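You operate a simulated robot arm through the tools that you are given. There is no shell and no other tool. Be economical: measure what you need, move in short steps, check, and stop when the job is done.

You run a simulated robot arm. Do the job below in one go: nothing can be reset, and whatever is moved stays where it is left.

Task
On the top of the white table, make the white bottle and the jar change places.
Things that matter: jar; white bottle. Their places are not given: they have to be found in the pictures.

The check looks at the end state, three seconds after you hand in, the way a careful person would. Anything else that was tipped, shoved, dropped, spilled or broken makes it a failure.

Robot
A 7-joint arm with a two-finger parallel gripper, fixed in place. Base frame: the origin is at the foot of the arm, x ahead of it, y to its left, z up; the work surface is at about z = 0. Lengths are in cm, angles in degrees, forces in N, time in s.
With the tool pointing down near the work surface it reaches from about 24 to 62 cm from the base axis. Its first joint turns from -66.0 to 66.0 degrees. Payload 2.6 kg.
The tool frame sits at the grasp point between the pads (the TCP): z along the fingers, y along the line on which they close. The tips reach 3 cm beyond it. The gripper opens to 9.4 cm. The fingers are 2.8 cm wide and 1 cm thick; the gripper's body (5 by 9.6 cm) begins 5.5 cm behind the TCP.
Orientation is that of the tool frame in the base frame, as a unit quaternion [w, x, y, z]. With the fingers straight down and closing along the base's y, the tool's x points along the base's -x, its y along +y and its z along -z.

Tools
- The arm moves only by the tool move_arm. Its argument "rows" is a list of rows, each a list of 3 entries, a list of its own where there are three numbers: the shift along the tool's x, y, z in cm, then the turn, a rotation vector about the tool's x, y, z in degrees, then the opening, from 0 (shut) to 1 (fully open). In form: [[[tx, ty, tz], [wx, wy, wz], claw], ...]. A call has 1 to 20 rows; each row is the pose to reach, as a shift and turn from the pose commanded when the call began, along the tool's axes at that moment. Each row takes 0.2 s and may step no farther than 5 cm and 8.6 degrees from the row before; otherwise, or with a gripper value out of range, the whole call is refused. Where a pose cannot be reached the arm comes as near as it can. A force on the tool above 40 N (or 10 N above the force at the start of the call, whichever is more), or a blocked arm, ends the call early, and 0.2 s more pass. Each finger travels about 7.2 cm/s and halts on what it meets, pressing with about 32 N; the grip force reading is that of the motor and also rises with nothing between the fingers. The clock runs only during rows and for 0.2 s after the last one: add rows that repeat a pose to give the fingers time. It gives the time, the measured TCP pose, the force on the tool (base axes), the opening and the grip force at its end, in the units of the frame above (readings bear some noise).
- Cameras (640 x 400 px; columns grow to the right, rows downward): "scene" is fixed at [3.3, 41.41, 57.71]; the picture's right is [-0.81, -0.58, 0.00], its down [-0.35, 0.48, -0.80] and it looks along [0.47, -0.65, -0.60] (base axes); focal length 313 px, centre (320, 200). "wrist" rides on the gripper at [-3.7, 0, -5.8] in the tool frame; the picture's right is [0.00, -1.00, 0.00], its down [0.97, 0.00, -0.24] and it looks along [0.24, 0.00, 0.97] (tool axes); focal length 218 px, centre (320, 200).
- grab_frame(camera): a new picture of that camera. No time passes.
- pixel_to_xyz(camera, pixels): there is no depth. For up to 12 entries [column, row, z] of the newest picture of that camera ("zoom" is the newest enlarged one), the place [x, y] in the base frame at which the ray of that pixel passes the height z, good to about 0.2 cm, but the place of the scene camera against the robot may be out by one fixed shift of up to 2.5 cm in any direction. No time passes.
- zoom(camera, box): a new picture of the part [left, top, right, bottom] of that camera's present view, enlarged. No time passes.
- sign_off(): hands the job in; it is judged then, once.

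Go step by step. Measure first, check grasps and placings, and put right what went wrong. The budget is 80 turns and 54 pictures, counting those below and the enlarged ones. Unless the task says otherwise, let go and move clear before handing in, and close with one line.

The tools are called after "Call:" by a JSON object that holds its "name" and its "arguments". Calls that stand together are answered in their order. move_arm: Moves the arm, as the interface text tells. Its arguments: {"type":"object","properties":{"rows":{"type":"array"}},"required":["rows"]} The other tools are called the same way: grab_frame (camera) takes a picture; pixel_to_xyz (camera, pixels) gives the place at which the rays of pixels pass given heights; zoom (camera, box) takes an enlarged picture of a part of a camera's view; sign_off () hands the job in.

At the start:

```text
clock: 0.0
tool_pos: [32.73, -11.02, 28.09]
orientation: [0.0, 0.0, 1.0, -0.001]
force: [-0.9, -0.3, -0.4]
grip_width: 9.4
gripper_force: 0.0
```

scene: 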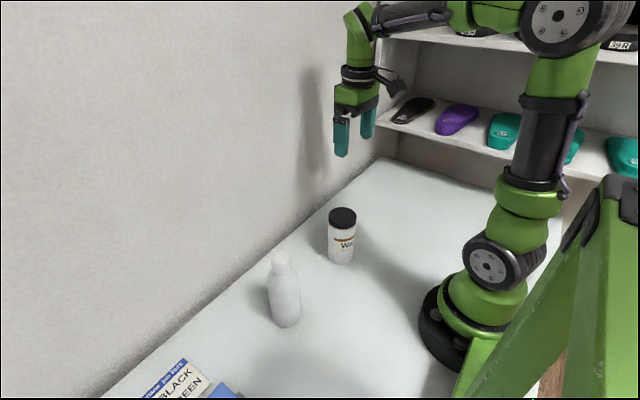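
wrist: 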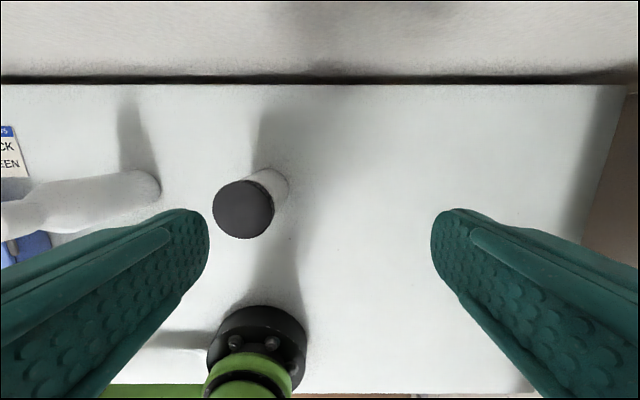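

The jar (black lid) is at wrist px (243,209) and scene (342,235); the white bottle is at scene (284,290), lying partly outside the wrist view at left. I'll enlarge both views to measure them.

Call:
{"name": "zoom", "arguments": {"camera": "scene", "box": [220, 180, 420, 400]}}

Call:
{"name": "pixel_to_xyz", "arguments": {"camera": "wrist", "pixels": [[243, 209, 8], [268, 184, 0], [243, 180, 8], [243, 238, 8], [213, 209, 8], [274, 209, 8], [320, 78, 0], [288, 184, 0], [159, 188, 0], [20, 180, 0], [20, 125, 0], [258, 345, 5]]}}

Call:
{"name": "pixel_to_xyz", "arguments": {"camera": "scene", "pixels": [[342, 217, 8], [341, 258, 0], [329, 255, 0], [353, 255, 0], [286, 320, 0], [271, 312, 0], [300, 312, 0], [280, 256, 13], [185, 360, 0], [238, 395, 0], [380, 160, 0]]}}

```text
1.82 times, centred on (320, 290) of scene
```

zoom: 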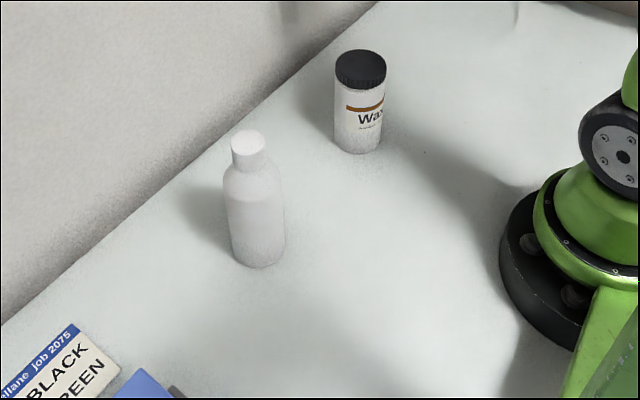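

```text
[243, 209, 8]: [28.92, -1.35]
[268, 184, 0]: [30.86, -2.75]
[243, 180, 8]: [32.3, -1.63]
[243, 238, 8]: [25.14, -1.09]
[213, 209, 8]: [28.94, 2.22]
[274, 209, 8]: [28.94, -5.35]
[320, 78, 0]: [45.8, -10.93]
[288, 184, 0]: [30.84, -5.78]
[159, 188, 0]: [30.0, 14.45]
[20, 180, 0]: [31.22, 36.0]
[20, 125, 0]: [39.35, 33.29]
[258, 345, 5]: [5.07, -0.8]
```

```text
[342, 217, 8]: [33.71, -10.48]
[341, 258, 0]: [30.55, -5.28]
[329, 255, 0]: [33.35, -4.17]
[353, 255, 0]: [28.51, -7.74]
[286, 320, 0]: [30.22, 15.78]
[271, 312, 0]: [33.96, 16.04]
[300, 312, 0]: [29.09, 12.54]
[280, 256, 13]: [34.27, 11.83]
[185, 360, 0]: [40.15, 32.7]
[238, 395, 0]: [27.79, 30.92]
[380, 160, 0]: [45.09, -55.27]
```

Bottle and jar both stand upright about 20 cm apart, clear of the wall at x≈46. I'll slide sideways at this height to view both from above.

Call:
{"name": "move_arm", "arguments": {"rows": [[[0, 4, 0], [0, 0, 0], 1], [[0, 8, 0], [0, 0, 0], 1], [[0, 12, 0], [0, 0, 0], 1], [[0, 16, 0], [0, 0, 0], 1], [[0, 16, 0], [0, 0, 0], 1]]}}

Call:
{"name": "grab_frame", "arguments": {"camera": "wrist"}}

```text
clock: 1.2
tool_pos: [32.85, 5.12, 28.08]
orientation: [-0.001, 0.001, 1.0, 0.001]
force: [-0.6, 0.5, -0.9]
grip_width: 9.43
gripper_force: 0.0
```

```text
50 pictures are left
```

wrist: 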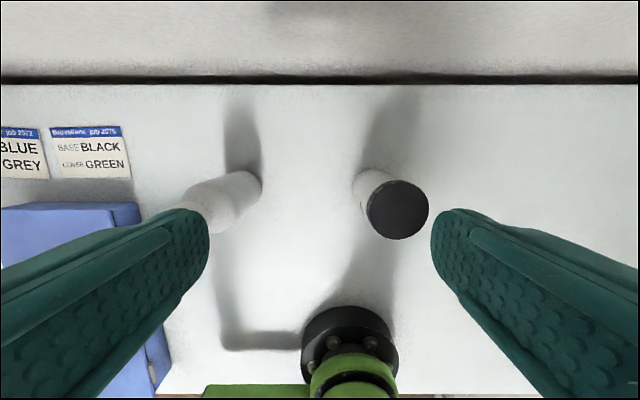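

The jar's lid parallax (243→398 px over 16.1 cm) puts its top at z≈12.1, centre about (30.2, -3.0), 6.3 cm across. The bottle is near y≈17 and about 18 cm tall; I'll move above it, still clear, to measure.

Call:
{"name": "move_arm", "arguments": {"rows": [[[0, 4, 0], [0, 0, 0], 1], [[0, 8, 0], [0, 0, 0], 1], [[0, 12, 0], [0, 0, 0], 1], [[0, 12, 0], [0, 0, 0], 1]]}}

Call:
{"name": "grab_frame", "arguments": {"camera": "wrist"}}

Call:
{"name": "grab_frame", "arguments": {"camera": "scene"}}

```text
clock: 2.2
tool_pos: [32.74, 16.98, 28.05]
orientation: [0.0, 0.0, 1.0, 0.0]
force: [-0.2, -0.3, 0.5]
grip_width: 9.43
gripper_force: 0.1
```

```text
49 pictures are left
```

wrist: 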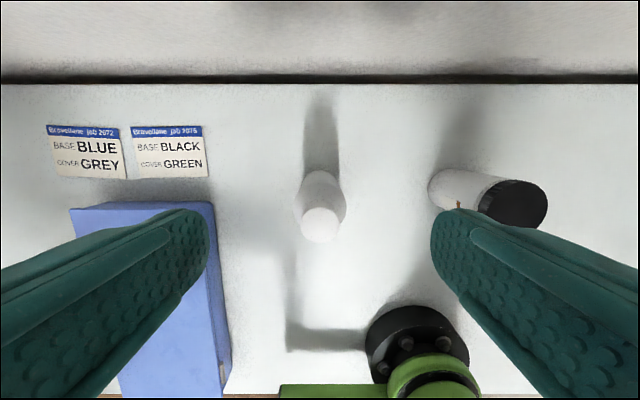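

```text
48 pictures are left
```

scene: 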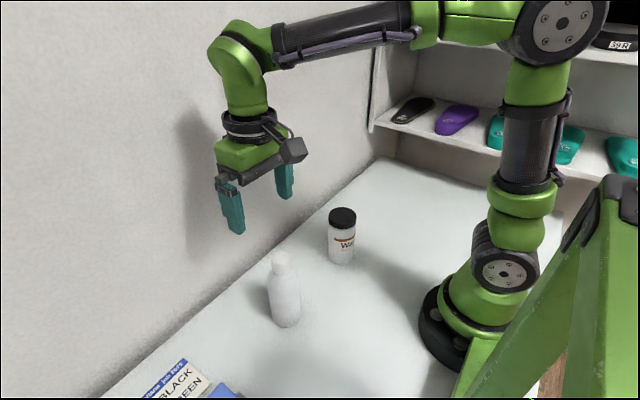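

Bottle is directly at col 320, so y≈17.0; cap centre at (320,225), base far edge at about row 170. I'll convert these.

Call:
{"name": "pixel_to_xyz", "arguments": {"camera": "wrist", "pixels": [[320, 225, 18], [320, 225, 17], [320, 225, 15.5], [320, 169, 0], [294, 200, 11], [346, 200, 11], [228, 390, 0], [216, 205, 5], [216, 205, 3]]}}

Call:
{"name": "zoom", "arguments": {"camera": "wrist", "box": [260, 140, 380, 260]}}

```text
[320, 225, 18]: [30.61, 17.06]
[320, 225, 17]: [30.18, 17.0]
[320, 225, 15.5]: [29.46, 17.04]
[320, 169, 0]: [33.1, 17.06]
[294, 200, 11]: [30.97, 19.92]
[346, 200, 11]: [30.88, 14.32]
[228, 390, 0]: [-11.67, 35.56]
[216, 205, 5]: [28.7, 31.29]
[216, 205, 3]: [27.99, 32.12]
```

```text
3.33 times, centred on (320, 200) of wrist
```

zoom: 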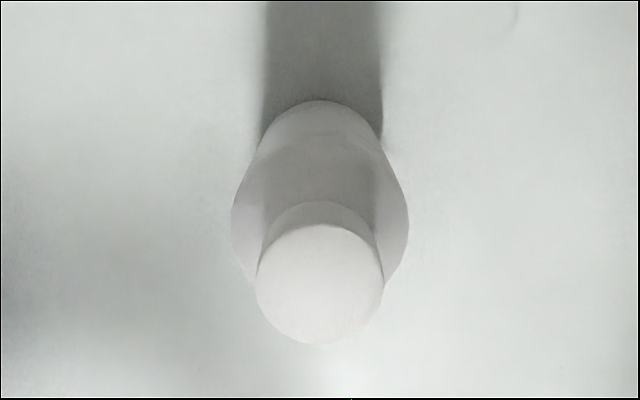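

Bottle centre ≈ (30.3, 17.0), roughly 17 cm tall with a ~3 cm cap, so a grip on the body would bring the palm near the cap. I'll look at the profile closely to choose the grip height.

Call:
{"name": "zoom", "arguments": {"camera": "scene", "box": [240, 240, 330, 335]}}

```text
4.21 times, centred on (285, 288) of scene
```

zoom: 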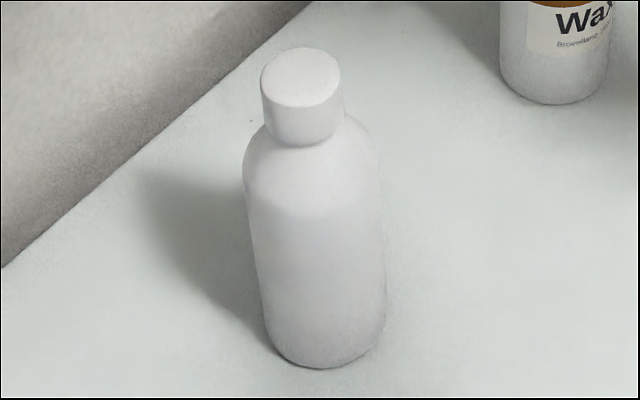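

The cap spans about z 14.7–17.1 above a sloped shoulder, so I'll later grip the bottle by its cap and the jar by its body. First, over to above the jar to verify alignment.

Call:
{"name": "move_arm", "arguments": {"rows": [[[0.6, -4, 0], [0, 0, 0], 1], [[1.2, -8, 0], [0, 0, 0], 1], [[1.8, -12, 0], [0, 0, 0], 1], [[2.2, -16, 0], [0, 0, 0], 1], [[2.6, -20, 0], [0, 0, 0], 1], [[2.6, -20, 4], [0, 0, 0], 1], [[2.6, -20, 8], [0, 0, 0], 1], [[2.6, -20, 11], [0, 0, 0], 1], [[2.6, -20, 11], [0, 0, 0], 1]]}}

Call:
{"name": "grab_frame", "arguments": {"camera": "wrist"}}

```text
clock: 4.2
tool_pos: [30.2, -3.08, 17.11]
orientation: [0.0, -0.001, 1.0, 0.0]
force: [-0.4, 0.0, 0.9]
grip_width: 9.41
gripper_force: 0.1
```

```text
45 pictures are left
```

wrist: 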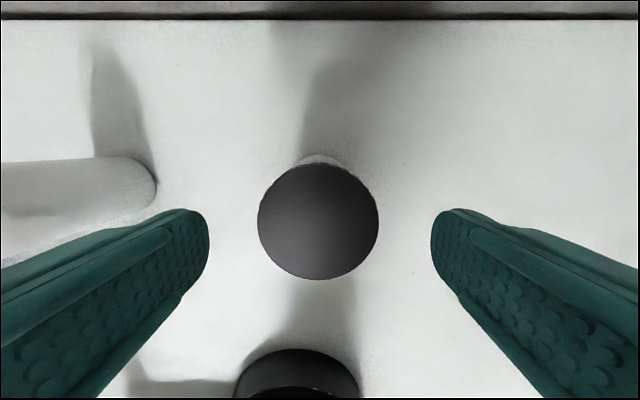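

Lid is centred at (318,222), so the tool is aligned within 0.2 cm. Descending to z≈8 and gripping.

Call:
{"name": "move_arm", "arguments": {"rows": [[[0.1, 0.1, 3], [0, 0, 0], 1], [[0.1, 0.1, 6], [0, 0, 0], 1], [[0.1, 0.1, 8], [0, 0, 0], 1], [[0.1, 0.1, 9.4], [0, 0, 0], 1], [[0.1, 0.1, 9.4], [0, 0, 0], 1], [[0.1, 0.1, 9.4], [0, 0, 0], 0.75], [[0.1, 0.1, 9.4], [0, 0, 0], 0.5], [[0.1, 0.1, 9.4], [0, 0, 0], 0.4], [[0.1, 0.1, 9.4], [0, 0, 0], 0.3], [[0.1, 0.1, 9.4], [0, 0, 0], 0.3]]}}

```text
clock: 6.4
tool_pos: [29.85, -2.85, 7.67]
orientation: [0.0, 0.0, 1.0, 0.0]
force: [-0.3, 0.4, -0.9]
grip_width: 6.18
gripper_force: 31.9
```

Gripped at 6.18 cm with 32 N. Small lift to check the hold.

Call:
{"name": "move_arm", "arguments": {"rows": [[[0, 0, -1], [0, 0, 0], 0.3], [[0, 0, -3], [0, 0, 0], 0.3], [[0, 0, -3], [0, 0, 0], 0.3]]}}

Call:
{"name": "grab_frame", "arguments": {"camera": "scene"}}

```text
clock: 7.2
tool_pos: [30.18, -2.81, 10.61]
orientation: [0.0, 0.0, 1.0, 0.0]
force: [-0.7, -0.4, 0.2]
grip_width: 6.19
gripper_force: 32.3
```

```text
44 pictures are left
```

scene: 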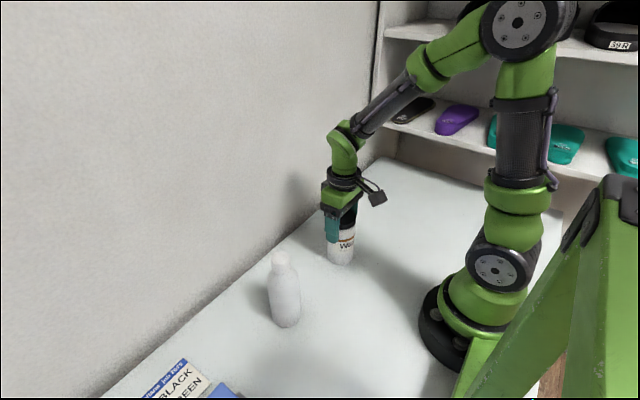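

The jar's bottom still shows at about row 265, so it may not have lifted. Zooming to check.

Call:
{"name": "zoom", "arguments": {"camera": "scene", "box": [290, 170, 400, 280]}}

Call:
{"name": "grab_frame", "arguments": {"camera": "wrist"}}

```text
3.64 times, centred on (345, 225) of scene
```

zoom: 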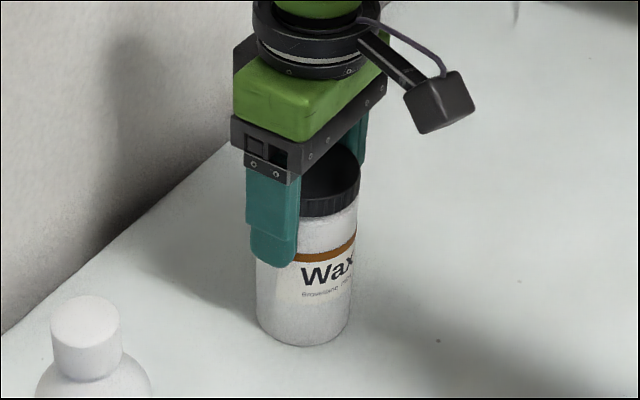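

```text
42 pictures are left
```

wrist: 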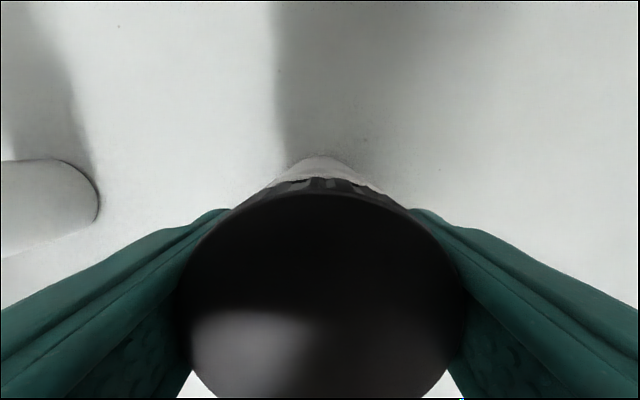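

The jar did not rise: its bottom is still at row 265, and the fingers slid up along it. I'll go back down, re-grip with a full-close command and lift very gently, reading the force.

Call:
{"name": "move_arm", "arguments": {"rows": [[[0, 0, 0], [0, 0, 0], 0.75], [[0, 0, 0], [0, 0, 0], 0.9], [[0, 0, 1.5], [0, 0, 0], 0.9], [[0, 0, 3], [0, 0, 0], 0.9], [[0, 0, 3], [0, 0, 0], 0.6], [[0, 0, 3], [0, 0, 0], 0.3], [[0, 0, 3], [0, 0, 0], 0], [[0, 0, 3], [0, 0, 0], 0], [[0, 0, 3], [0, 0, 0], 0], [[0, 0, 2.8], [0, 0, 0], 0], [[0, 0, 2.6], [0, 0, 0], 0], [[0, 0, 2.4], [0, 0, 0], 0], [[0, 0, 2.2], [0, 0, 0], 0], [[0, 0, 2], [0, 0, 0], 0]]}}

Call:
{"name": "zoom", "arguments": {"camera": "scene", "box": [290, 170, 400, 280]}}

```text
clock: 10.2
tool_pos: [30.24, -2.81, 8.64]
orientation: [0.0, 0.0, 1.0, -0.001]
force: [-0.1, 0.2, -2.9]
grip_width: 6.19
gripper_force: 32.2
```

```text
3.64 times, centred on (345, 225) of scene
```

zoom: 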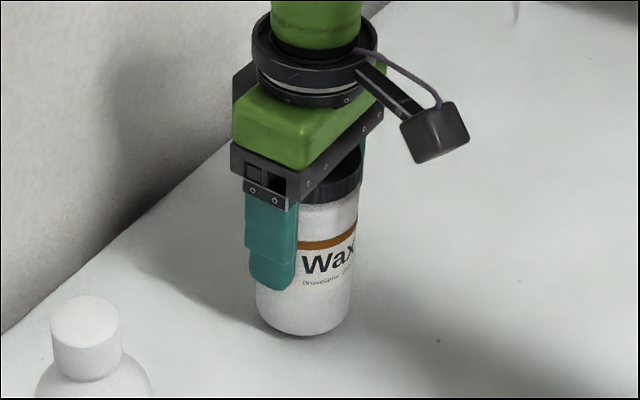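

Now the jar hangs about 1 cm up (bottom at zoom row 336, shadow gap visible) with 2.9 N of weight. I'll continue slowly and check for slipping.

Call:
{"name": "move_arm", "arguments": {"rows": [[[0, 0, -0.3], [0, 0, 0], 0], [[0, 0, -0.6], [0, 0, 0], 0], [[0, 0, -0.9], [0, 0, 0], 0], [[0, 0, -1.2], [0, 0, 0], 0], [[0, 0, -1.5], [0, 0, 0], 0], [[0, 0, -1.5], [0, 0, 0], 0], [[0, 0, -1.5], [0, 0, 0], 0], [[0, 0, -1.5], [0, 0, 0], 0]]}}

Call:
{"name": "zoom", "arguments": {"camera": "scene", "box": [290, 170, 400, 280]}}

```text
clock: 12.0
tool_pos: [30.19, -2.85, 10.2]
orientation: [0.0, 0.0, 1.0, 0.001]
force: [-0.4, -0.5, -2.4]
grip_width: 6.19
gripper_force: 32.1
```

```text
3.64 times, centred on (345, 225) of scene
```

zoom: 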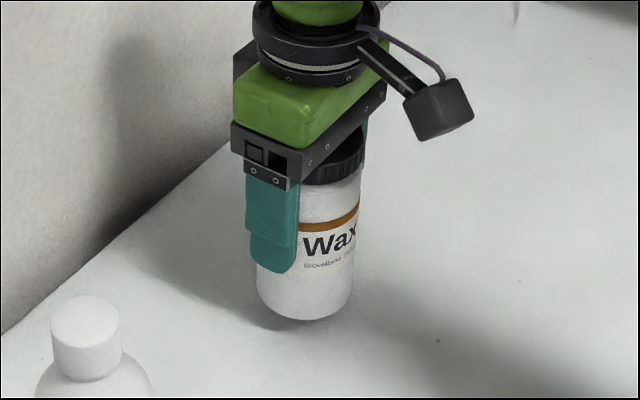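

The grip holds with no creep at slow speed. Carrying the jar gently toward y≈-19 as a parking place.

Call:
{"name": "move_arm", "arguments": {"rows": [[[0, -0.3, 0], [0, 0, 0], 0], [[0, -0.8, 0], [0, 0, 0], 0], [[0, -1.5, 0], [0, 0, 0], 0], [[0, -2.4, 0], [0, 0, 0], 0], [[0, -3.4, 0], [0, 0, 0], 0], [[0, -4.4, 0], [0, 0, 0], 0], [[0, -5.4, 0], [0, 0, 0], 0], [[0, -6.4, 0], [0, 0, 0], 0], [[0, -7.4, 0], [0, 0, 0], 0], [[0, -8.4, 0], [0, 0, 0], 0], [[0, -9.4, 0], [0, 0, 0], 0], [[0, -10.4, 0], [0, 0, 0], 0], [[0, -11.4, 0], [0, 0, 0], 0], [[0, -12.4, 0], [0, 0, 0], 0], [[0, -13.4, 0], [0, 0, 0], 0], [[0, -14.4, 0], [0, 0, 0], 0], [[0, -15.2, 0], [0, 0, 0], 0], [[0, -15.7, 0], [0, 0, 0], 0], [[0, -16, 0], [0, 0, 0], 0], [[0, -16, 0], [0, 0, 0], 0]]}}

Call:
{"name": "zoom", "arguments": {"camera": "scene", "box": [310, 130, 420, 240]}}

```text
clock: 16.2
tool_pos: [30.09, -18.78, 10.11]
orientation: [0.0, 0.0, 1.0, 0.0]
force: [-0.5, -0.8, -1.0]
grip_width: 6.17
gripper_force: 31.7
```

```text
3.64 times, centred on (365, 185) of scene
```

zoom: 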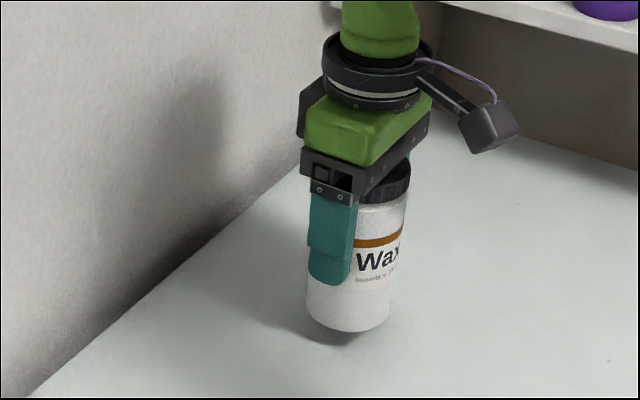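

Jar still held upright above the parking spot (bottom at zoom (350,330)). Lowering gently.

Call:
{"name": "move_arm", "arguments": {"rows": [[[0, 0, 0.2], [0, 0, 0], 0], [[0, 0, 0.5], [0, 0, 0], 0], [[0, 0, 0.8], [0, 0, 0], 0], [[0, 0, 1.1], [0, 0, 0], 0], [[0, 0, 1.4], [0, 0, 0], 0], [[0, 0, 1.7], [0, 0, 0], 0], [[0, 0, 1.9], [0, 0, 0], 0], [[0, 0, 2.1], [0, 0, 0], 0], [[0, 0, 2.3], [0, 0, 0], 0], [[0, 0, 2.4], [0, 0, 0], 0], [[0, 0, 2.4], [0, 0, 0], 0]]}}

Call:
{"name": "zoom", "arguments": {"camera": "scene", "box": [310, 130, 420, 240]}}

```text
clock: 18.6
tool_pos: [30.03, -18.8, 7.86]
orientation: [0.0, -0.001, 1.0, 0.0]
force: [-0.3, -0.2, -2.9]
grip_width: 6.19
gripper_force: 32.0
```

```text
3.64 times, centred on (365, 185) of scene
```

zoom: 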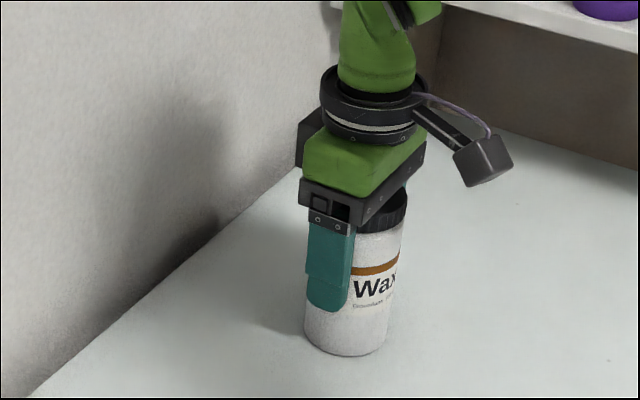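

Still 2.9 N hanging, so it is just above the table. A few more small steps until the load goes off.

Call:
{"name": "move_arm", "arguments": {"rows": [[[0, 0, 0.1], [0, 0, 0], 0], [[0, 0, 0.2], [0, 0, 0], 0], [[0, 0, 0.3], [0, 0, 0], 0], [[0, 0, 0.3], [0, 0, 0], 0]]}}

```text
clock: 19.6
tool_pos: [30.17, -19.06, 7.59]
orientation: [0.001, 0.001, 1.0, -0.001]
force: [-7.9, -1.1, 25.9]
grip_width: 6.18
gripper_force: 32.5
```

The table is touched (z≈7.65). Backing off 0.15 cm to relieve pressure, then opening and rising.

Call:
{"name": "move_arm", "arguments": {"rows": [[[0, 0, -0.1], [0, 0, 0], 0], [[0, 0, -0.1], [0, 0, 0], 0.7], [[0, 0, -0.1], [0, 0, 0], 0.8], [[0, 0, -0.1], [0, 0, 0], 0.95], [[0, 0, -0.1], [0, 0, 0], 1], [[0, 0, -0.1], [0, 0, 0], 1], [[0, 0, -2], [0, 0, 0], 1], [[0, 0, -5], [0, 0, 0], 1], [[0, 0, -9], [0, 0, 0], 1], [[0, 0, -13], [0, 0, 0], 1], [[0, 0, -17], [0, 0, 0], 1], [[0, 0, -20], [0, 0, 0], 1], [[0, 0, -20], [0, 0, 0], 1]]}}

Call:
{"name": "grab_frame", "arguments": {"camera": "scene"}}

Call:
{"name": "grab_frame", "arguments": {"camera": "wrist"}}

```text
clock: 22.4
tool_pos: [29.99, -18.92, 27.71]
orientation: [0.0, 0.0, 1.0, 0.001]
force: [0.0, 0.3, 0.3]
grip_width: 9.43
gripper_force: 0.0
```

```text
37 pictures are left
```

scene: 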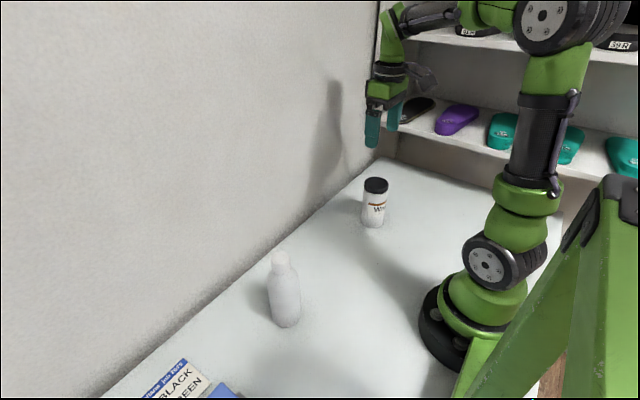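

```text
36 pictures are left
```

wrist: 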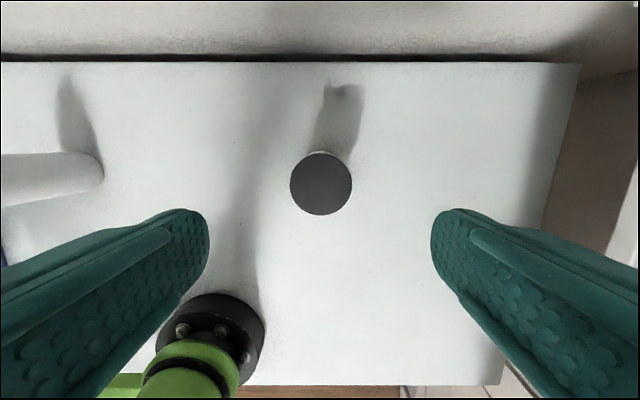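

Jar parked upright at about (30.1,-18.9), lid at (321,183). Now over the bottle.

Call:
{"name": "move_arm", "arguments": {"rows": [[[0, 4, 0], [0, 0, 0], 1], [[0, 8, 0], [0, 0, 0], 1], [[0, 12.5, 0], [0, 0, 0], 1], [[0, 17, 0], [0, 0, 0], 1], [[0, 21.5, 0], [0, 0, 0], 1], [[0, 26, 0], [0, 0, 0], 1], [[-0.1, 30, 0], [0, 0, 0], 1], [[-0.2, 34, 0], [0, 0, 0], 1], [[-0.2, 36, 0], [0, 0, 0], 1], [[-0.2, 36, 3], [0, 0, 0], 1], [[-0.2, 36, 5.2], [0, 0, 0], 1], [[-0.2, 36, 5.2], [0, 0, 0], 1]]}}

Call:
{"name": "grab_frame", "arguments": {"camera": "wrist"}}

```text
clock: 25.0
tool_pos: [30.27, 17.27, 22.39]
orientation: [0.0, 0.0, 1.0, 0.0]
force: [-0.7, 0.1, 0.2]
grip_width: 9.4
gripper_force: 0.0
```

```text
35 pictures are left
```

wrist: 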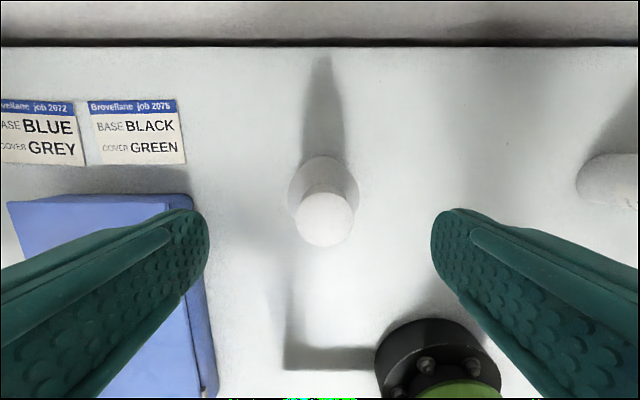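

Cap centre at (325,219), which gives (30.2, 17.0), top z≈17.1, ⌀3.1 cm. Descending to z≈17 so the fingertips cover the cap but stay off the shoulder, and closing.

Call:
{"name": "move_arm", "arguments": {"rows": [[[0.1, -0.2, 2], [0, 0, 0], 1], [[0.1, -0.2, 4], [0, 0, 0], 1], [[0.1, -0.2, 5.4], [0, 0, 0], 1], [[0.1, -0.2, 5.4], [0, 0, 0], 0.8], [[0.1, -0.2, 5.4], [0, 0, 0], 0.6], [[0.1, -0.2, 5.4], [0, 0, 0], 0.45], [[0.1, -0.2, 5.4], [0, 0, 0], 0.35], [[0.1, -0.2, 5.4], [0, 0, 0], 0.2], [[0.1, -0.2, 5.4], [0, 0, 0], 0], [[0.1, -0.2, 5.4], [0, 0, 0], 0], [[0.1, -0.2, 5.4], [0, 0, 0], 0]]}}

Call:
{"name": "zoom", "arguments": {"camera": "scene", "box": [220, 210, 340, 335]}}

```text
clock: 27.4
tool_pos: [30.19, 17.06, 17.0]
orientation: [0.001, 0.0, 1.0, 0.0]
force: [-1.8, -2.6, 11.5]
grip_width: 3.25
gripper_force: 32.0
```

```text
3.20 times, centred on (280, 272) of scene
```

zoom: 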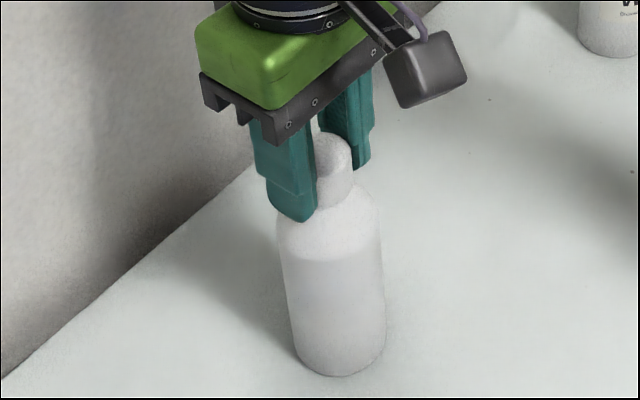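

Closed at 3.25 cm, but 11.5 N upward means the tips touch the shoulder. I'll reopen, rise 0.5 cm, and grip again.

Call:
{"name": "move_arm", "arguments": {"rows": [[[0, 0, 0], [0, 0, 0], 0.5], [[0, 0, 0], [0, 0, 0], 0.5], [[0, 0, -0.5], [0, 0, 0], 0.5], [[0, 0, -0.5], [0, 0, 0], 0.4], [[0, 0, -0.5], [0, 0, 0], 0.3], [[0, 0, -0.5], [0, 0, 0], 0], [[0, 0, -0.5], [0, 0, 0], 0], [[0, 0, -0.5], [0, 0, 0], 0]]}}

```text
clock: 29.2
tool_pos: [30.16, 17.07, 17.48]
orientation: [0.0, 0.0, 1.0, 0.0]
force: [-0.8, 0.5, 1.4]
grip_width: 3.19
gripper_force: 32.0
```

Clean grip now: 3.19 cm, no vertical load. Slow lift of about 1.2 cm with a check.

Call:
{"name": "move_arm", "arguments": {"rows": [[[0, 0, -0.1], [0, 0, 0], 0], [[0, 0, -0.25], [0, 0, 0], 0], [[0, 0, -0.45], [0, 0, 0], 0], [[0, 0, -0.65], [0, 0, 0], 0], [[0, 0, -0.85], [0, 0, 0], 0], [[0, 0, -1.05], [0, 0, 0], 0], [[0, 0, -1.2], [0, 0, 0], 0], [[0, 0, -1.2], [0, 0, 0], 0], [[0, 0, -1.2], [0, 0, 0], 0]]}}

Call:
{"name": "zoom", "arguments": {"camera": "scene", "box": [220, 210, 340, 335]}}

```text
clock: 31.2
tool_pos: [30.15, 16.97, 18.58]
orientation: [0.0, -0.001, 1.0, 0.0]
force: [-0.1, -0.8, -2.4]
grip_width: 3.2
gripper_force: 31.8
```

```text
3.20 times, centred on (280, 272) of scene
```

zoom: 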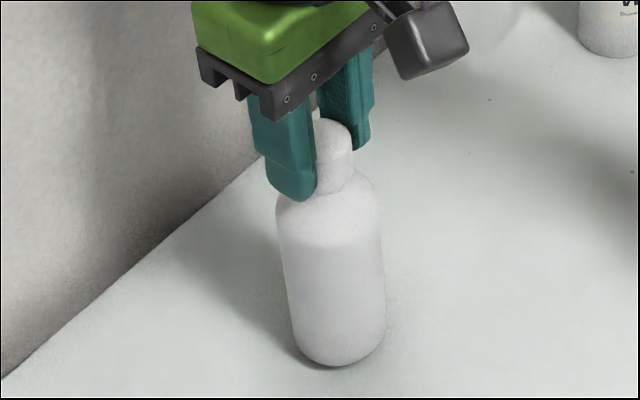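

Bottle is up off the table and hanging (~3 N). Raising a bit more, then starting the carry.

Call:
{"name": "move_arm", "arguments": {"rows": [[[0, 0, -0.2], [0, 0, 0], 0], [[0, 0, -0.5], [0, 0, 0], 0], [[0, 0, -0.8], [0, 0, 0], 0], [[0, 0, -1.0], [0, 0, 0], 0], [[0, 0, -1.0], [0, 0, 0], 0], [[0, -0.3, -1.0], [0, 0, 0], 0], [[0, -0.8, -1.0], [0, 0, 0], 0], [[0, -1.4, -1.0], [0, 0, 0], 0], [[0, -2.2, -1.0], [0, 0, 0], 0], [[0, -3.0, -1.0], [0, 0, 0], 0], [[0, -3.8, -1.0], [0, 0, 0], 0], [[0, -4.6, -1.0], [0, 0, 0], 0], [[0, -5.4, -1.0], [0, 0, 0], 0], [[0, -6.2, -1.0], [0, 0, 0], 0], [[0, -7.0, -1.0], [0, 0, 0], 0], [[0, -7.8, -1.0], [0, 0, 0], 0], [[0, -8.6, -1.0], [0, 0, 0], 0], [[0, -9.2, -1.0], [0, 0, 0], 0], [[0, -9.7, -1.0], [0, 0, 0], 0], [[0, -10, -1.0], [0, 0, 0], 0]]}}

Call:
{"name": "zoom", "arguments": {"camera": "scene", "box": [250, 180, 370, 305]}}

```text
clock: 35.4
tool_pos: [30.13, 6.93, 19.63]
orientation: [0.0, 0.0, 1.0, 0.0]
force: [-0.3, -0.9, -2.1]
grip_width: 3.2
gripper_force: 32.2
```

```text
3.20 times, centred on (310, 242) of scene
```

zoom: 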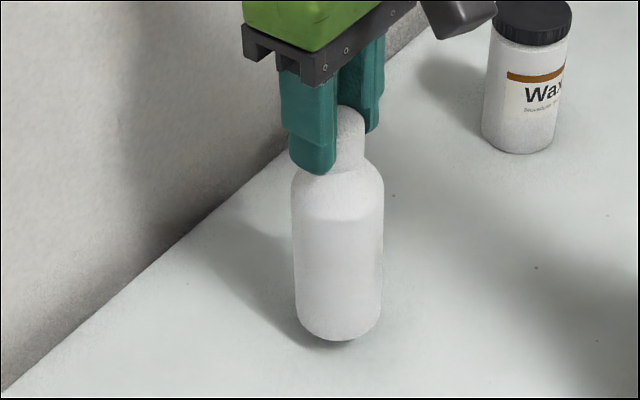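

Bottle is hanging steady in the grip. Carrying it the remaining 10 cm to y≈-3.

Call:
{"name": "move_arm", "arguments": {"rows": [[[0, -0.3, 0], [0, 0, 0], 0], [[0, -0.8, 0], [0, 0, 0], 0], [[0, -1.4, 0], [0, 0, 0], 0], [[0, -2.2, 0], [0, 0, 0], 0], [[0, -3.0, 0], [0, 0, 0], 0], [[0, -3.8, 0], [0, 0, 0], 0], [[0, -4.6, 0], [0, 0, 0], 0], [[0, -5.4, 0], [0, 0, 0], 0], [[0, -6.2, 0], [0, 0, 0], 0], [[0, -7.0, 0], [0, 0, 0], 0], [[0, -7.8, 0], [0, 0, 0], 0], [[0, -8.6, 0], [0, 0, 0], 0], [[0, -9.2, 0], [0, 0, 0], 0], [[0, -9.7, 0], [0, 0, 0], 0], [[0, -9.9, 0], [0, 0, 0], 0], [[0, -9.9, 0], [0, 0, 0], 0], [[0, -9.9, 0.2], [0, 0, 0], 0], [[0, -9.9, 0.5], [0, 0, 0], 0], [[0, -9.9, 0.8], [0, 0, 0], 0], [[0, -9.9, 1.1], [0, 0, 0], 0]]}}

Call:
{"name": "zoom", "arguments": {"camera": "scene", "box": [280, 150, 400, 275]}}

```text
clock: 39.6
tool_pos: [30.1, -2.98, 18.58]
orientation: [0.0, -0.001, 1.0, 0.0]
force: [-0.6, -0.1, -2.4]
grip_width: 3.21
gripper_force: 31.9
```

```text
3.20 times, centred on (340, 212) of scene
```

zoom: 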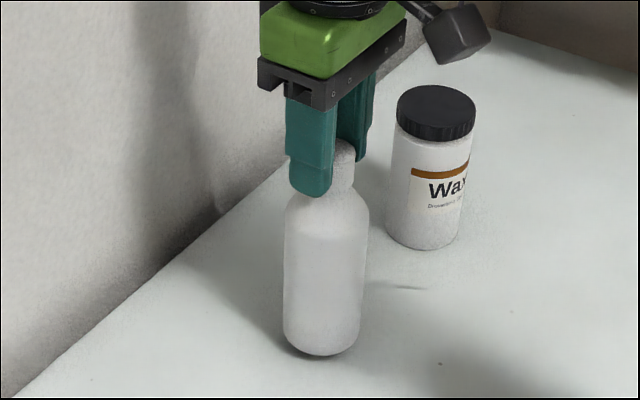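

Still hanging upright at (30.1,-3.0) with its bottom about 1 cm up. Lowering in fine steps.

Call:
{"name": "move_arm", "arguments": {"rows": [[[0, 0, 0.2], [0, 0, 0], 0], [[0, 0, 0.4], [0, 0, 0], 0], [[0, 0, 0.6], [0, 0, 0], 0], [[0, 0, 0.75], [0, 0, 0], 0], [[0, 0, 0.85], [0, 0, 0], 0], [[0, 0, 0.9], [0, 0, 0], 0], [[0, 0, 0.9], [0, 0, 0], 0]]}}

```text
clock: 41.2
tool_pos: [30.21, -2.96, 17.59]
orientation: [0.0, 0.0, 1.0, 0.0]
force: [0.6, -0.2, -1.7]
grip_width: 3.17
gripper_force: 31.9
```

Call:
{"name": "move_arm", "arguments": {"rows": [[[0, 0, 0.07], [0, 0, 0], 0], [[0, 0, 0.14], [0, 0, 0], 0], [[0, 0, 0.14], [0, 0, 0], 0]]}}

```text
clock: 42.0
tool_pos: [30.42, -2.88, 17.55]
orientation: [0.001, 0.0, 1.0, 0.0]
force: [-6.1, 0.1, 18.1]
grip_width: 3.18
gripper_force: 32.1
```

The bottle touched down (18 N upward). Backing off slightly, opening, and rising straight up.

Call:
{"name": "move_arm", "arguments": {"rows": [[[0, 0, -0.08], [0, 0, 0], 0], [[0, 0, -0.08], [0, 0, 0], 0.4], [[0, 0, -0.08], [0, 0, 0], 0.5], [[0, 0, -0.08], [0, 0, 0], 0.7], [[0, 0, -0.08], [0, 0, 0], 0.9], [[0, 0, -0.08], [0, 0, 0], 1], [[0, 0, -1.5], [0, 0, 0], 1], [[0, 0, -4], [0, 0, 0], 1], [[0, 0, -7], [0, 0, 0], 1], [[0, 0, -10], [0, 0, 0], 1], [[0, 0, -10], [0, 0, 0], 1]]}}

Call:
{"name": "grab_frame", "arguments": {"camera": "scene"}}

Call:
{"name": "grab_frame", "arguments": {"camera": "wrist"}}

```text
clock: 44.4
tool_pos: [30.26, -2.88, 27.5]
orientation: [-0.001, 0.0, 1.0, 0.0]
force: [-0.6, -0.1, -0.3]
grip_width: 9.4
gripper_force: 0.1
```

```text
30 pictures are left
```

scene: 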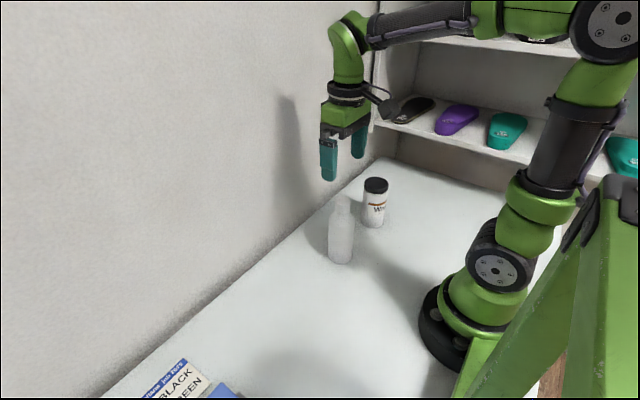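

```text
29 pictures are left
```

wrist: 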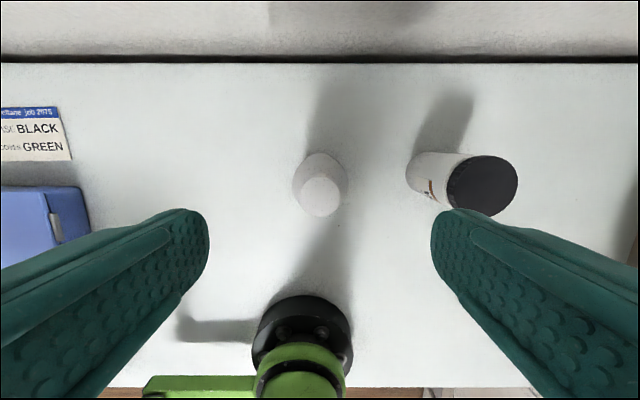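

Bottle now stands at the jar's old place (base at scene (341,260)). Going back to the jar at (30.1,-18.95), gripping it at z≈7.7.

Call:
{"name": "move_arm", "arguments": {"rows": [[[0, -4, 0], [0, 0, 0], 1], [[0, -8, 0], [0, 0, 0], 1], [[0.1, -12, 0], [0, 0, 0], 1], [[0.1, -16.05, 0], [0, 0, 0], 1], [[0.1, -16.05, 0], [0, 0, 0], 1], [[0.1, -16.05, 4], [0, 0, 0], 1], [[0.1, -16.05, 8], [0, 0, 0], 1], [[0.1, -16.05, 12], [0, 0, 0], 1], [[0.1, -16.05, 15], [0, 0, 0], 1], [[0.1, -16.05, 17.5], [0, 0, 0], 1], [[0.1, -16.05, 19.8], [0, 0, 0], 1], [[0.1, -16.05, 19.8], [0, 0, 0], 1], [[0.1, -16.05, 19.8], [0, 0, 0], 0.75], [[0.1, -16.05, 19.8], [0, 0, 0], 0.5], [[0.1, -16.05, 19.8], [0, 0, 0], 0.2], [[0.1, -16.05, 19.8], [0, 0, 0], 0], [[0.1, -16.05, 19.8], [0, 0, 0], 0], [[0.1, -16.05, 19.8], [0, 0, 0], 0]]}}

```text
clock: 48.2
tool_pos: [30.24, -19.12, 7.65]
orientation: [0.0, 0.001, 1.0, 0.001]
force: [0.5, -0.5, -0.6]
grip_width: 6.17
gripper_force: 32.0
```

Jar re-gripped (6.17 cm, 32 N). Lifting slowly, high enough to carry it over the bottle.

Call:
{"name": "move_arm", "arguments": {"rows": [[[0, 0, -0.1], [0, 0, 0], 0], [[0, 0, -0.25], [0, 0, 0], 0], [[0, 0, -0.45], [0, 0, 0], 0], [[0, 0, -0.7], [0, 0, 0], 0], [[0, 0, -1.0], [0, 0, 0], 0], [[0, 0, -1.4], [0, 0, 0], 0], [[0, 0, -1.9], [0, 0, 0], 0], [[0, 0, -2.4], [0, 0, 0], 0], [[0, 0, -3.0], [0, 0, 0], 0], [[0, 0, -3.6], [0, 0, 0], 0], [[0, 0, -4.2], [0, 0, 0], 0], [[0, 0, -4.8], [0, 0, 0], 0], [[0, 0, -5.4], [0, 0, 0], 0], [[0, 0, -6.0], [0, 0, 0], 0], [[0, 0, -6.6], [0, 0, 0], 0], [[0, 0, -7.2], [0, 0, 0], 0], [[0, 0, -7.8], [0, 0, 0], 0], [[0, 0, -8.3], [0, 0, 0], 0], [[0, 0, -8.7], [0, 0, 0], 0], [[0, 0, -9.0], [0, 0, 0], 0]]}}

Call:
{"name": "grab_frame", "arguments": {"camera": "scene"}}

```text
clock: 52.4
tool_pos: [30.11, -19.1, 16.65]
orientation: [0.0, 0.0, 1.0, 0.0]
force: [0.1, -0.9, -3.7]
grip_width: 6.18
gripper_force: 32.1
```

```text
28 pictures are left
```

scene: 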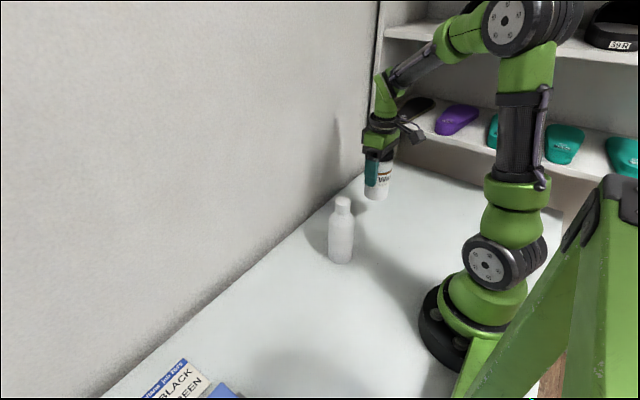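

Jar is held firmly (3.7 N, bottom at (376,198)). Lifting another 10.5 cm.

Call:
{"name": "move_arm", "arguments": {"rows": [[[0, 0, -0.1], [0, 0, 0], 0], [[0, 0, -0.3], [0, 0, 0], 0], [[0, 0, -0.6], [0, 0, 0], 0], [[0, 0, -1.1], [0, 0, 0], 0], [[0, 0, -1.7], [0, 0, 0], 0], [[0, 0, -2.4], [0, 0, 0], 0], [[0, 0, -3.1], [0, 0, 0], 0], [[0, 0, -3.8], [0, 0, 0], 0], [[0, 0, -4.5], [0, 0, 0], 0], [[0, 0, -5.2], [0, 0, 0], 0], [[0, 0, -5.9], [0, 0, 0], 0], [[0, 0, -6.6], [0, 0, 0], 0], [[0, 0, -7.3], [0, 0, 0], 0], [[0, 0, -8.0], [0, 0, 0], 0], [[0, 0, -8.7], [0, 0, 0], 0], [[0, 0, -9.3], [0, 0, 0], 0], [[0, 0, -9.8], [0, 0, 0], 0], [[0, 0, -10.2], [0, 0, 0], 0], [[0, 0, -10.5], [0, 0, 0], 0], [[0, 0, -10.5], [0, 0, 0], 0]]}}

Call:
{"name": "zoom", "arguments": {"camera": "scene", "box": [310, 80, 440, 280]}}

```text
clock: 56.6
tool_pos: [30.19, -19.18, 27.19]
orientation: [0.0, 0.001, 1.0, 0.0]
force: [0.0, -0.5, -3.4]
grip_width: 6.18
gripper_force: 31.8
```

```text
2.00 times, centred on (375, 180) of scene
```

zoom: 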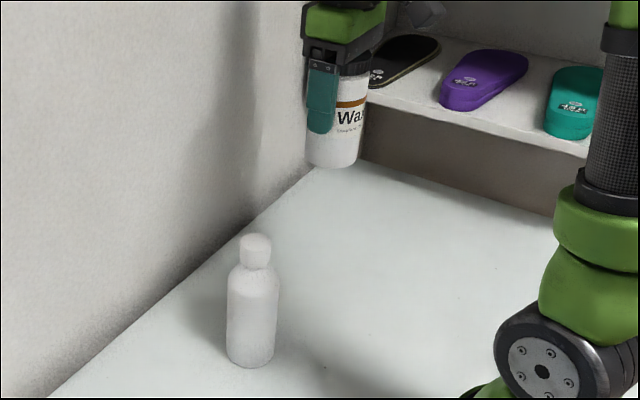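

Jar's bottom is about z 19.5, 2 cm above the bottle's top. Carrying it over gently in two halves.

Call:
{"name": "move_arm", "arguments": {"rows": [[[0, 0.2, -0.2], [0, 0, 0], 0], [[0, 0.6, -0.4], [0, 0, 0], 0], [[0, 1.2, -0.5], [0, 0, 0], 0], [[0, 2.0, -0.5], [0, 0, 0], 0], [[0, 3.0, -0.5], [0, 0, 0], 0], [[0, 4.2, -0.5], [0, 0, 0], 0], [[0, 5.4, -0.5], [0, 0, 0], 0], [[0, 6.6, -0.5], [0, 0, 0], 0], [[0, 7.8, -0.5], [0, 0, 0], 0], [[0, 9.0, -0.5], [0, 0, 0], 0], [[0, 10.2, -0.5], [0, 0, 0], 0], [[0, 11.4, -0.5], [0, 0, 0], 0], [[0, 12.6, -0.5], [0, 0, 0], 0], [[0, 13.8, -0.5], [0, 0, 0], 0], [[0, 15.0, -0.5], [0, 0, 0], 0], [[0, 16.2, -0.5], [0, 0, 0], 0], [[0, 17.4, -0.5], [0, 0, 0], 0], [[0, 18.6, -0.5], [0, 0, 0], 0], [[0, 19.8, -0.5], [0, 0, 0], 0], [[0, 21.0, -0.5], [0, 0, 0], 0]]}}

Call:
{"name": "move_arm", "arguments": {"rows": [[[0, 0.4, 0], [0, 0, 0], 0], [[0, 1.0, 0], [0, 0, 0], 0], [[0, 1.8, 0], [0, 0, 0], 0], [[0, 2.8, 0], [0, 0, 0], 0], [[0, 4.0, 0], [0, 0, 0], 0], [[0, 5.2, 0], [0, 0, 0], 0], [[0, 6.4, 0], [0, 0, 0], 0], [[0, 7.6, 0], [0, 0, 0], 0], [[0, 8.8, 0], [0, 0, 0], 0], [[0, 10.0, 0], [0, 0, 0], 0], [[0, 11.2, 0], [0, 0, 0], 0], [[0, 12.4, 0], [0, 0, 0], 0], [[0, 13.4, 0], [0, 0, 0], 0], [[0, 14.2, 0], [0, 0, 0], 0], [[0, 14.8, 0], [0, 0, 0], 0], [[0, 15.1, 0], [0, 0, 0], 0], [[0, 15.1, 0], [0, 0, 0], 0]]}}

Call:
{"name": "grab_frame", "arguments": {"camera": "scene"}}

```text
clock: 60.8
tool_pos: [30.05, 2.11, 27.67]
orientation: [0.0, 0.0, 1.0, 0.0]
force: [0.2, 0.6, -2.9]
grip_width: 6.18
gripper_force: 32.0
```

```text
clock: 64.4
tool_pos: [29.95, 17.08, 27.47]
orientation: [-0.001, 0.001, 1.0, 0.0]
force: [0.4, 0.1, -3.6]
grip_width: 6.19
gripper_force: 31.5
```

```text
26 pictures are left
```

scene: 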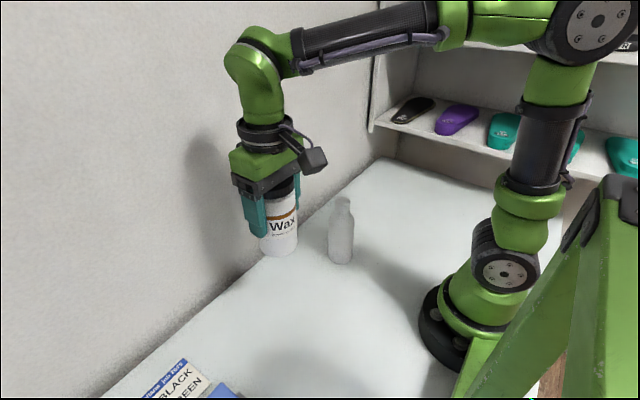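

Jar is over the bottle's old spot and the bottle is undisturbed. Lowering in stages.

Call:
{"name": "move_arm", "arguments": {"rows": [[[0, 0, 0.15], [0, 0, 0], 0], [[0, 0, 0.4], [0, 0, 0], 0], [[0, 0, 0.8], [0, 0, 0], 0], [[0, 0, 1.4], [0, 0, 0], 0], [[0, 0, 2.2], [0, 0, 0], 0], [[0, 0, 3.0], [0, 0, 0], 0], [[0, 0, 3.8], [0, 0, 0], 0], [[0, 0, 4.6], [0, 0, 0], 0], [[0, 0, 5.4], [0, 0, 0], 0], [[0, 0, 6.2], [0, 0, 0], 0], [[0, 0, 7.0], [0, 0, 0], 0], [[0, 0, 7.8], [0, 0, 0], 0], [[0, 0, 8.6], [0, 0, 0], 0], [[0, 0, 9.4], [0, 0, 0], 0], [[0, 0, 10.2], [0, 0, 0], 0], [[0, 0, 11.0], [0, 0, 0], 0], [[0, 0, 11.6], [0, 0, 0], 0], [[0, 0, 12.1], [0, 0, 0], 0], [[0, 0, 12.4], [0, 0, 0], 0], [[0, 0, 12.5], [0, 0, 0], 0]]}}

Call:
{"name": "zoom", "arguments": {"camera": "scene", "box": [220, 200, 370, 350]}}

```text
clock: 68.6
tool_pos: [30.04, 17.03, 15.07]
orientation: [0.0, 0.0, 1.0, 0.0]
force: [0.7, -0.2, -2.9]
grip_width: 6.17
gripper_force: 31.9
```

```text
2.67 times, centred on (295, 275) of scene
```

zoom: 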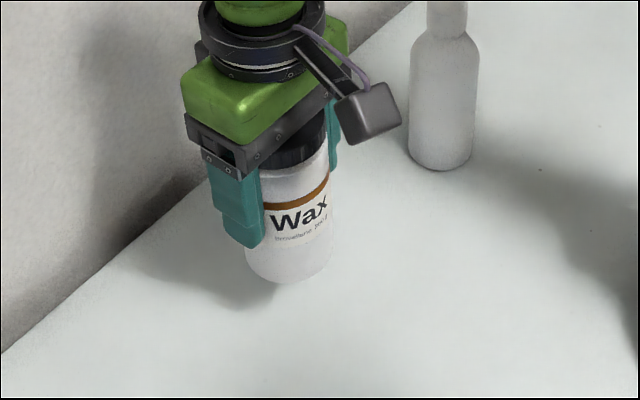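

Still held well, TCP at 15.1. Lowering another 6.7 cm, leaving about half a centimetre.

Call:
{"name": "move_arm", "arguments": {"rows": [[[0, 0, 0.15], [0, 0, 0], 0], [[0, 0, 0.4], [0, 0, 0], 0], [[0, 0, 0.8], [0, 0, 0], 0], [[0, 0, 1.3], [0, 0, 0], 0], [[0, 0, 1.9], [0, 0, 0], 0], [[0, 0, 2.5], [0, 0, 0], 0], [[0, 0, 3.1], [0, 0, 0], 0], [[0, 0, 3.7], [0, 0, 0], 0], [[0, 0, 4.3], [0, 0, 0], 0], [[0, 0, 4.9], [0, 0, 0], 0], [[0, 0, 5.4], [0, 0, 0], 0], [[0, 0, 5.8], [0, 0, 0], 0], [[0, 0, 6.2], [0, 0, 0], 0], [[0, 0, 6.5], [0, 0, 0], 0], [[0, 0, 6.7], [0, 0, 0], 0], [[0, 0, 6.8], [0, 0, 0], 0], [[0, 0, 6.9], [0, 0, 0], 0], [[0, 0, 7.0], [0, 0, 0], 0], [[0, 0, 7.0], [0, 0, 0], 0]]}}

```text
clock: 72.6
tool_pos: [30.05, 17.12, 8.21]
orientation: [0.0, 0.0, 1.0, 0.0]
force: [-0.4, 0.6, -3.3]
grip_width: 6.17
gripper_force: 32.5
```

Call:
{"name": "move_arm", "arguments": {"rows": [[[0, 0, 0.1], [0, 0, 0], 0], [[0, 0, 0.2], [0, 0, 0], 0], [[0, 0, 0.3], [0, 0, 0], 0], [[0, 0, 0.36], [0, 0, 0], 0], [[0, 0, 0.36], [0, 0, 0], 0]]}}

```text
clock: 73.8
tool_pos: [30.04, 17.06, 7.74]
orientation: [0.0, 0.001, 1.0, 0.0]
force: [0.5, -0.1, -3.3]
grip_width: 6.18
gripper_force: 32.0
```

Call:
{"name": "move_arm", "arguments": {"rows": [[[0, 0, 0.07], [0, 0, 0], 0], [[0, 0, 0.14], [0, 0, 0], 0], [[0, 0, 0.14], [0, 0, 0], 0]]}}

```text
clock: 74.6
tool_pos: [30.01, 17.19, 7.7]
orientation: [0.001, 0.001, 1.0, 0.0]
force: [-0.1, -0.2, -3.1]
grip_width: 6.15
gripper_force: 31.8
```

Still hanging (-3.1 N); continuing in tiny steps.

Call:
{"name": "move_arm", "arguments": {"rows": [[[0, 0, 0.07], [0, 0, 0], 0], [[0, 0, 0.14], [0, 0, 0], 0], [[0, 0, 0.14], [0, 0, 0], 0]]}}

```text
clock: 75.4
tool_pos: [30.11, 17.23, 7.63]
orientation: [0.0, 0.0, 1.0, 0.0]
force: [-5.9, -4.6, 21.7]
grip_width: 6.17
gripper_force: 32.0
```

The jar touched down. Relieving pressure, opening, and rising straight up.

Call:
{"name": "move_arm", "arguments": {"rows": [[[0, 0, -0.09], [0, 0, 0], 0], [[0, 0, -0.09], [0, 0, 0], 0.7], [[0, 0, -0.09], [0, 0, 0], 0.8], [[0, 0, -0.09], [0, 0, 0], 0.95], [[0, 0, -0.09], [0, 0, 0], 1], [[0, 0, -0.09], [0, 0, 0], 1], [[0, 0, -2], [0, 0, 0], 1], [[0, 0, -5], [0, 0, 0], 1], [[0, 0, -9], [0, 0, 0], 1], [[0, 0, -13], [0, 0, 0], 1], [[0, 0, -17], [0, 0, 0], 1], [[0, 0, -20], [0, 0, 0], 1], [[0, 0, -20], [0, 0, 0], 1]]}}

Call:
{"name": "grab_frame", "arguments": {"camera": "scene"}}

Call:
{"name": "grab_frame", "arguments": {"camera": "wrist"}}

```text
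clock: 78.2
tool_pos: [30.21, 17.22, 27.49]
orientation: [-0.001, 0.0, 1.0, 0.0]
force: [0.7, 0.5, -0.2]
grip_width: 9.39
gripper_force: 0.0
```

```text
24 pictures are left
```

scene: 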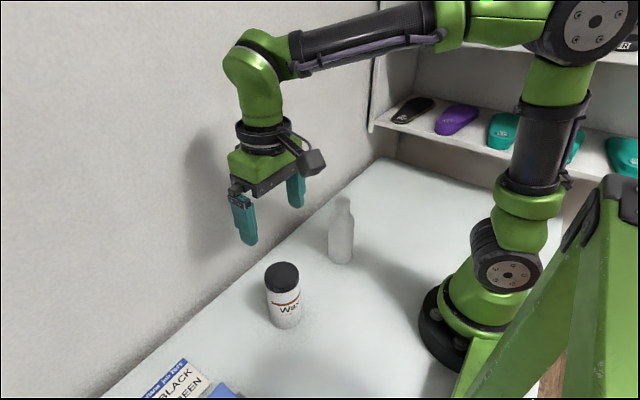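

```text
23 pictures are left
```

wrist: 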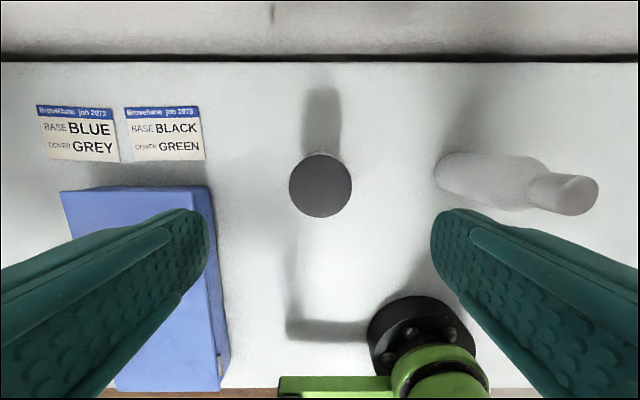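

Both stand upright in swapped places: the jar base is at scene (286,322) and the bottle base at (341,260), matching the original positions. The gripper is open and clear, so I'm handing in.

Call:
{"name": "sign_off", "arguments": {}}

```text
The job is handed in.
```

The white bottle and the jar have changed places; both were standing upright in the last pictures, nothing else was touched, and the gripper is open and clear.
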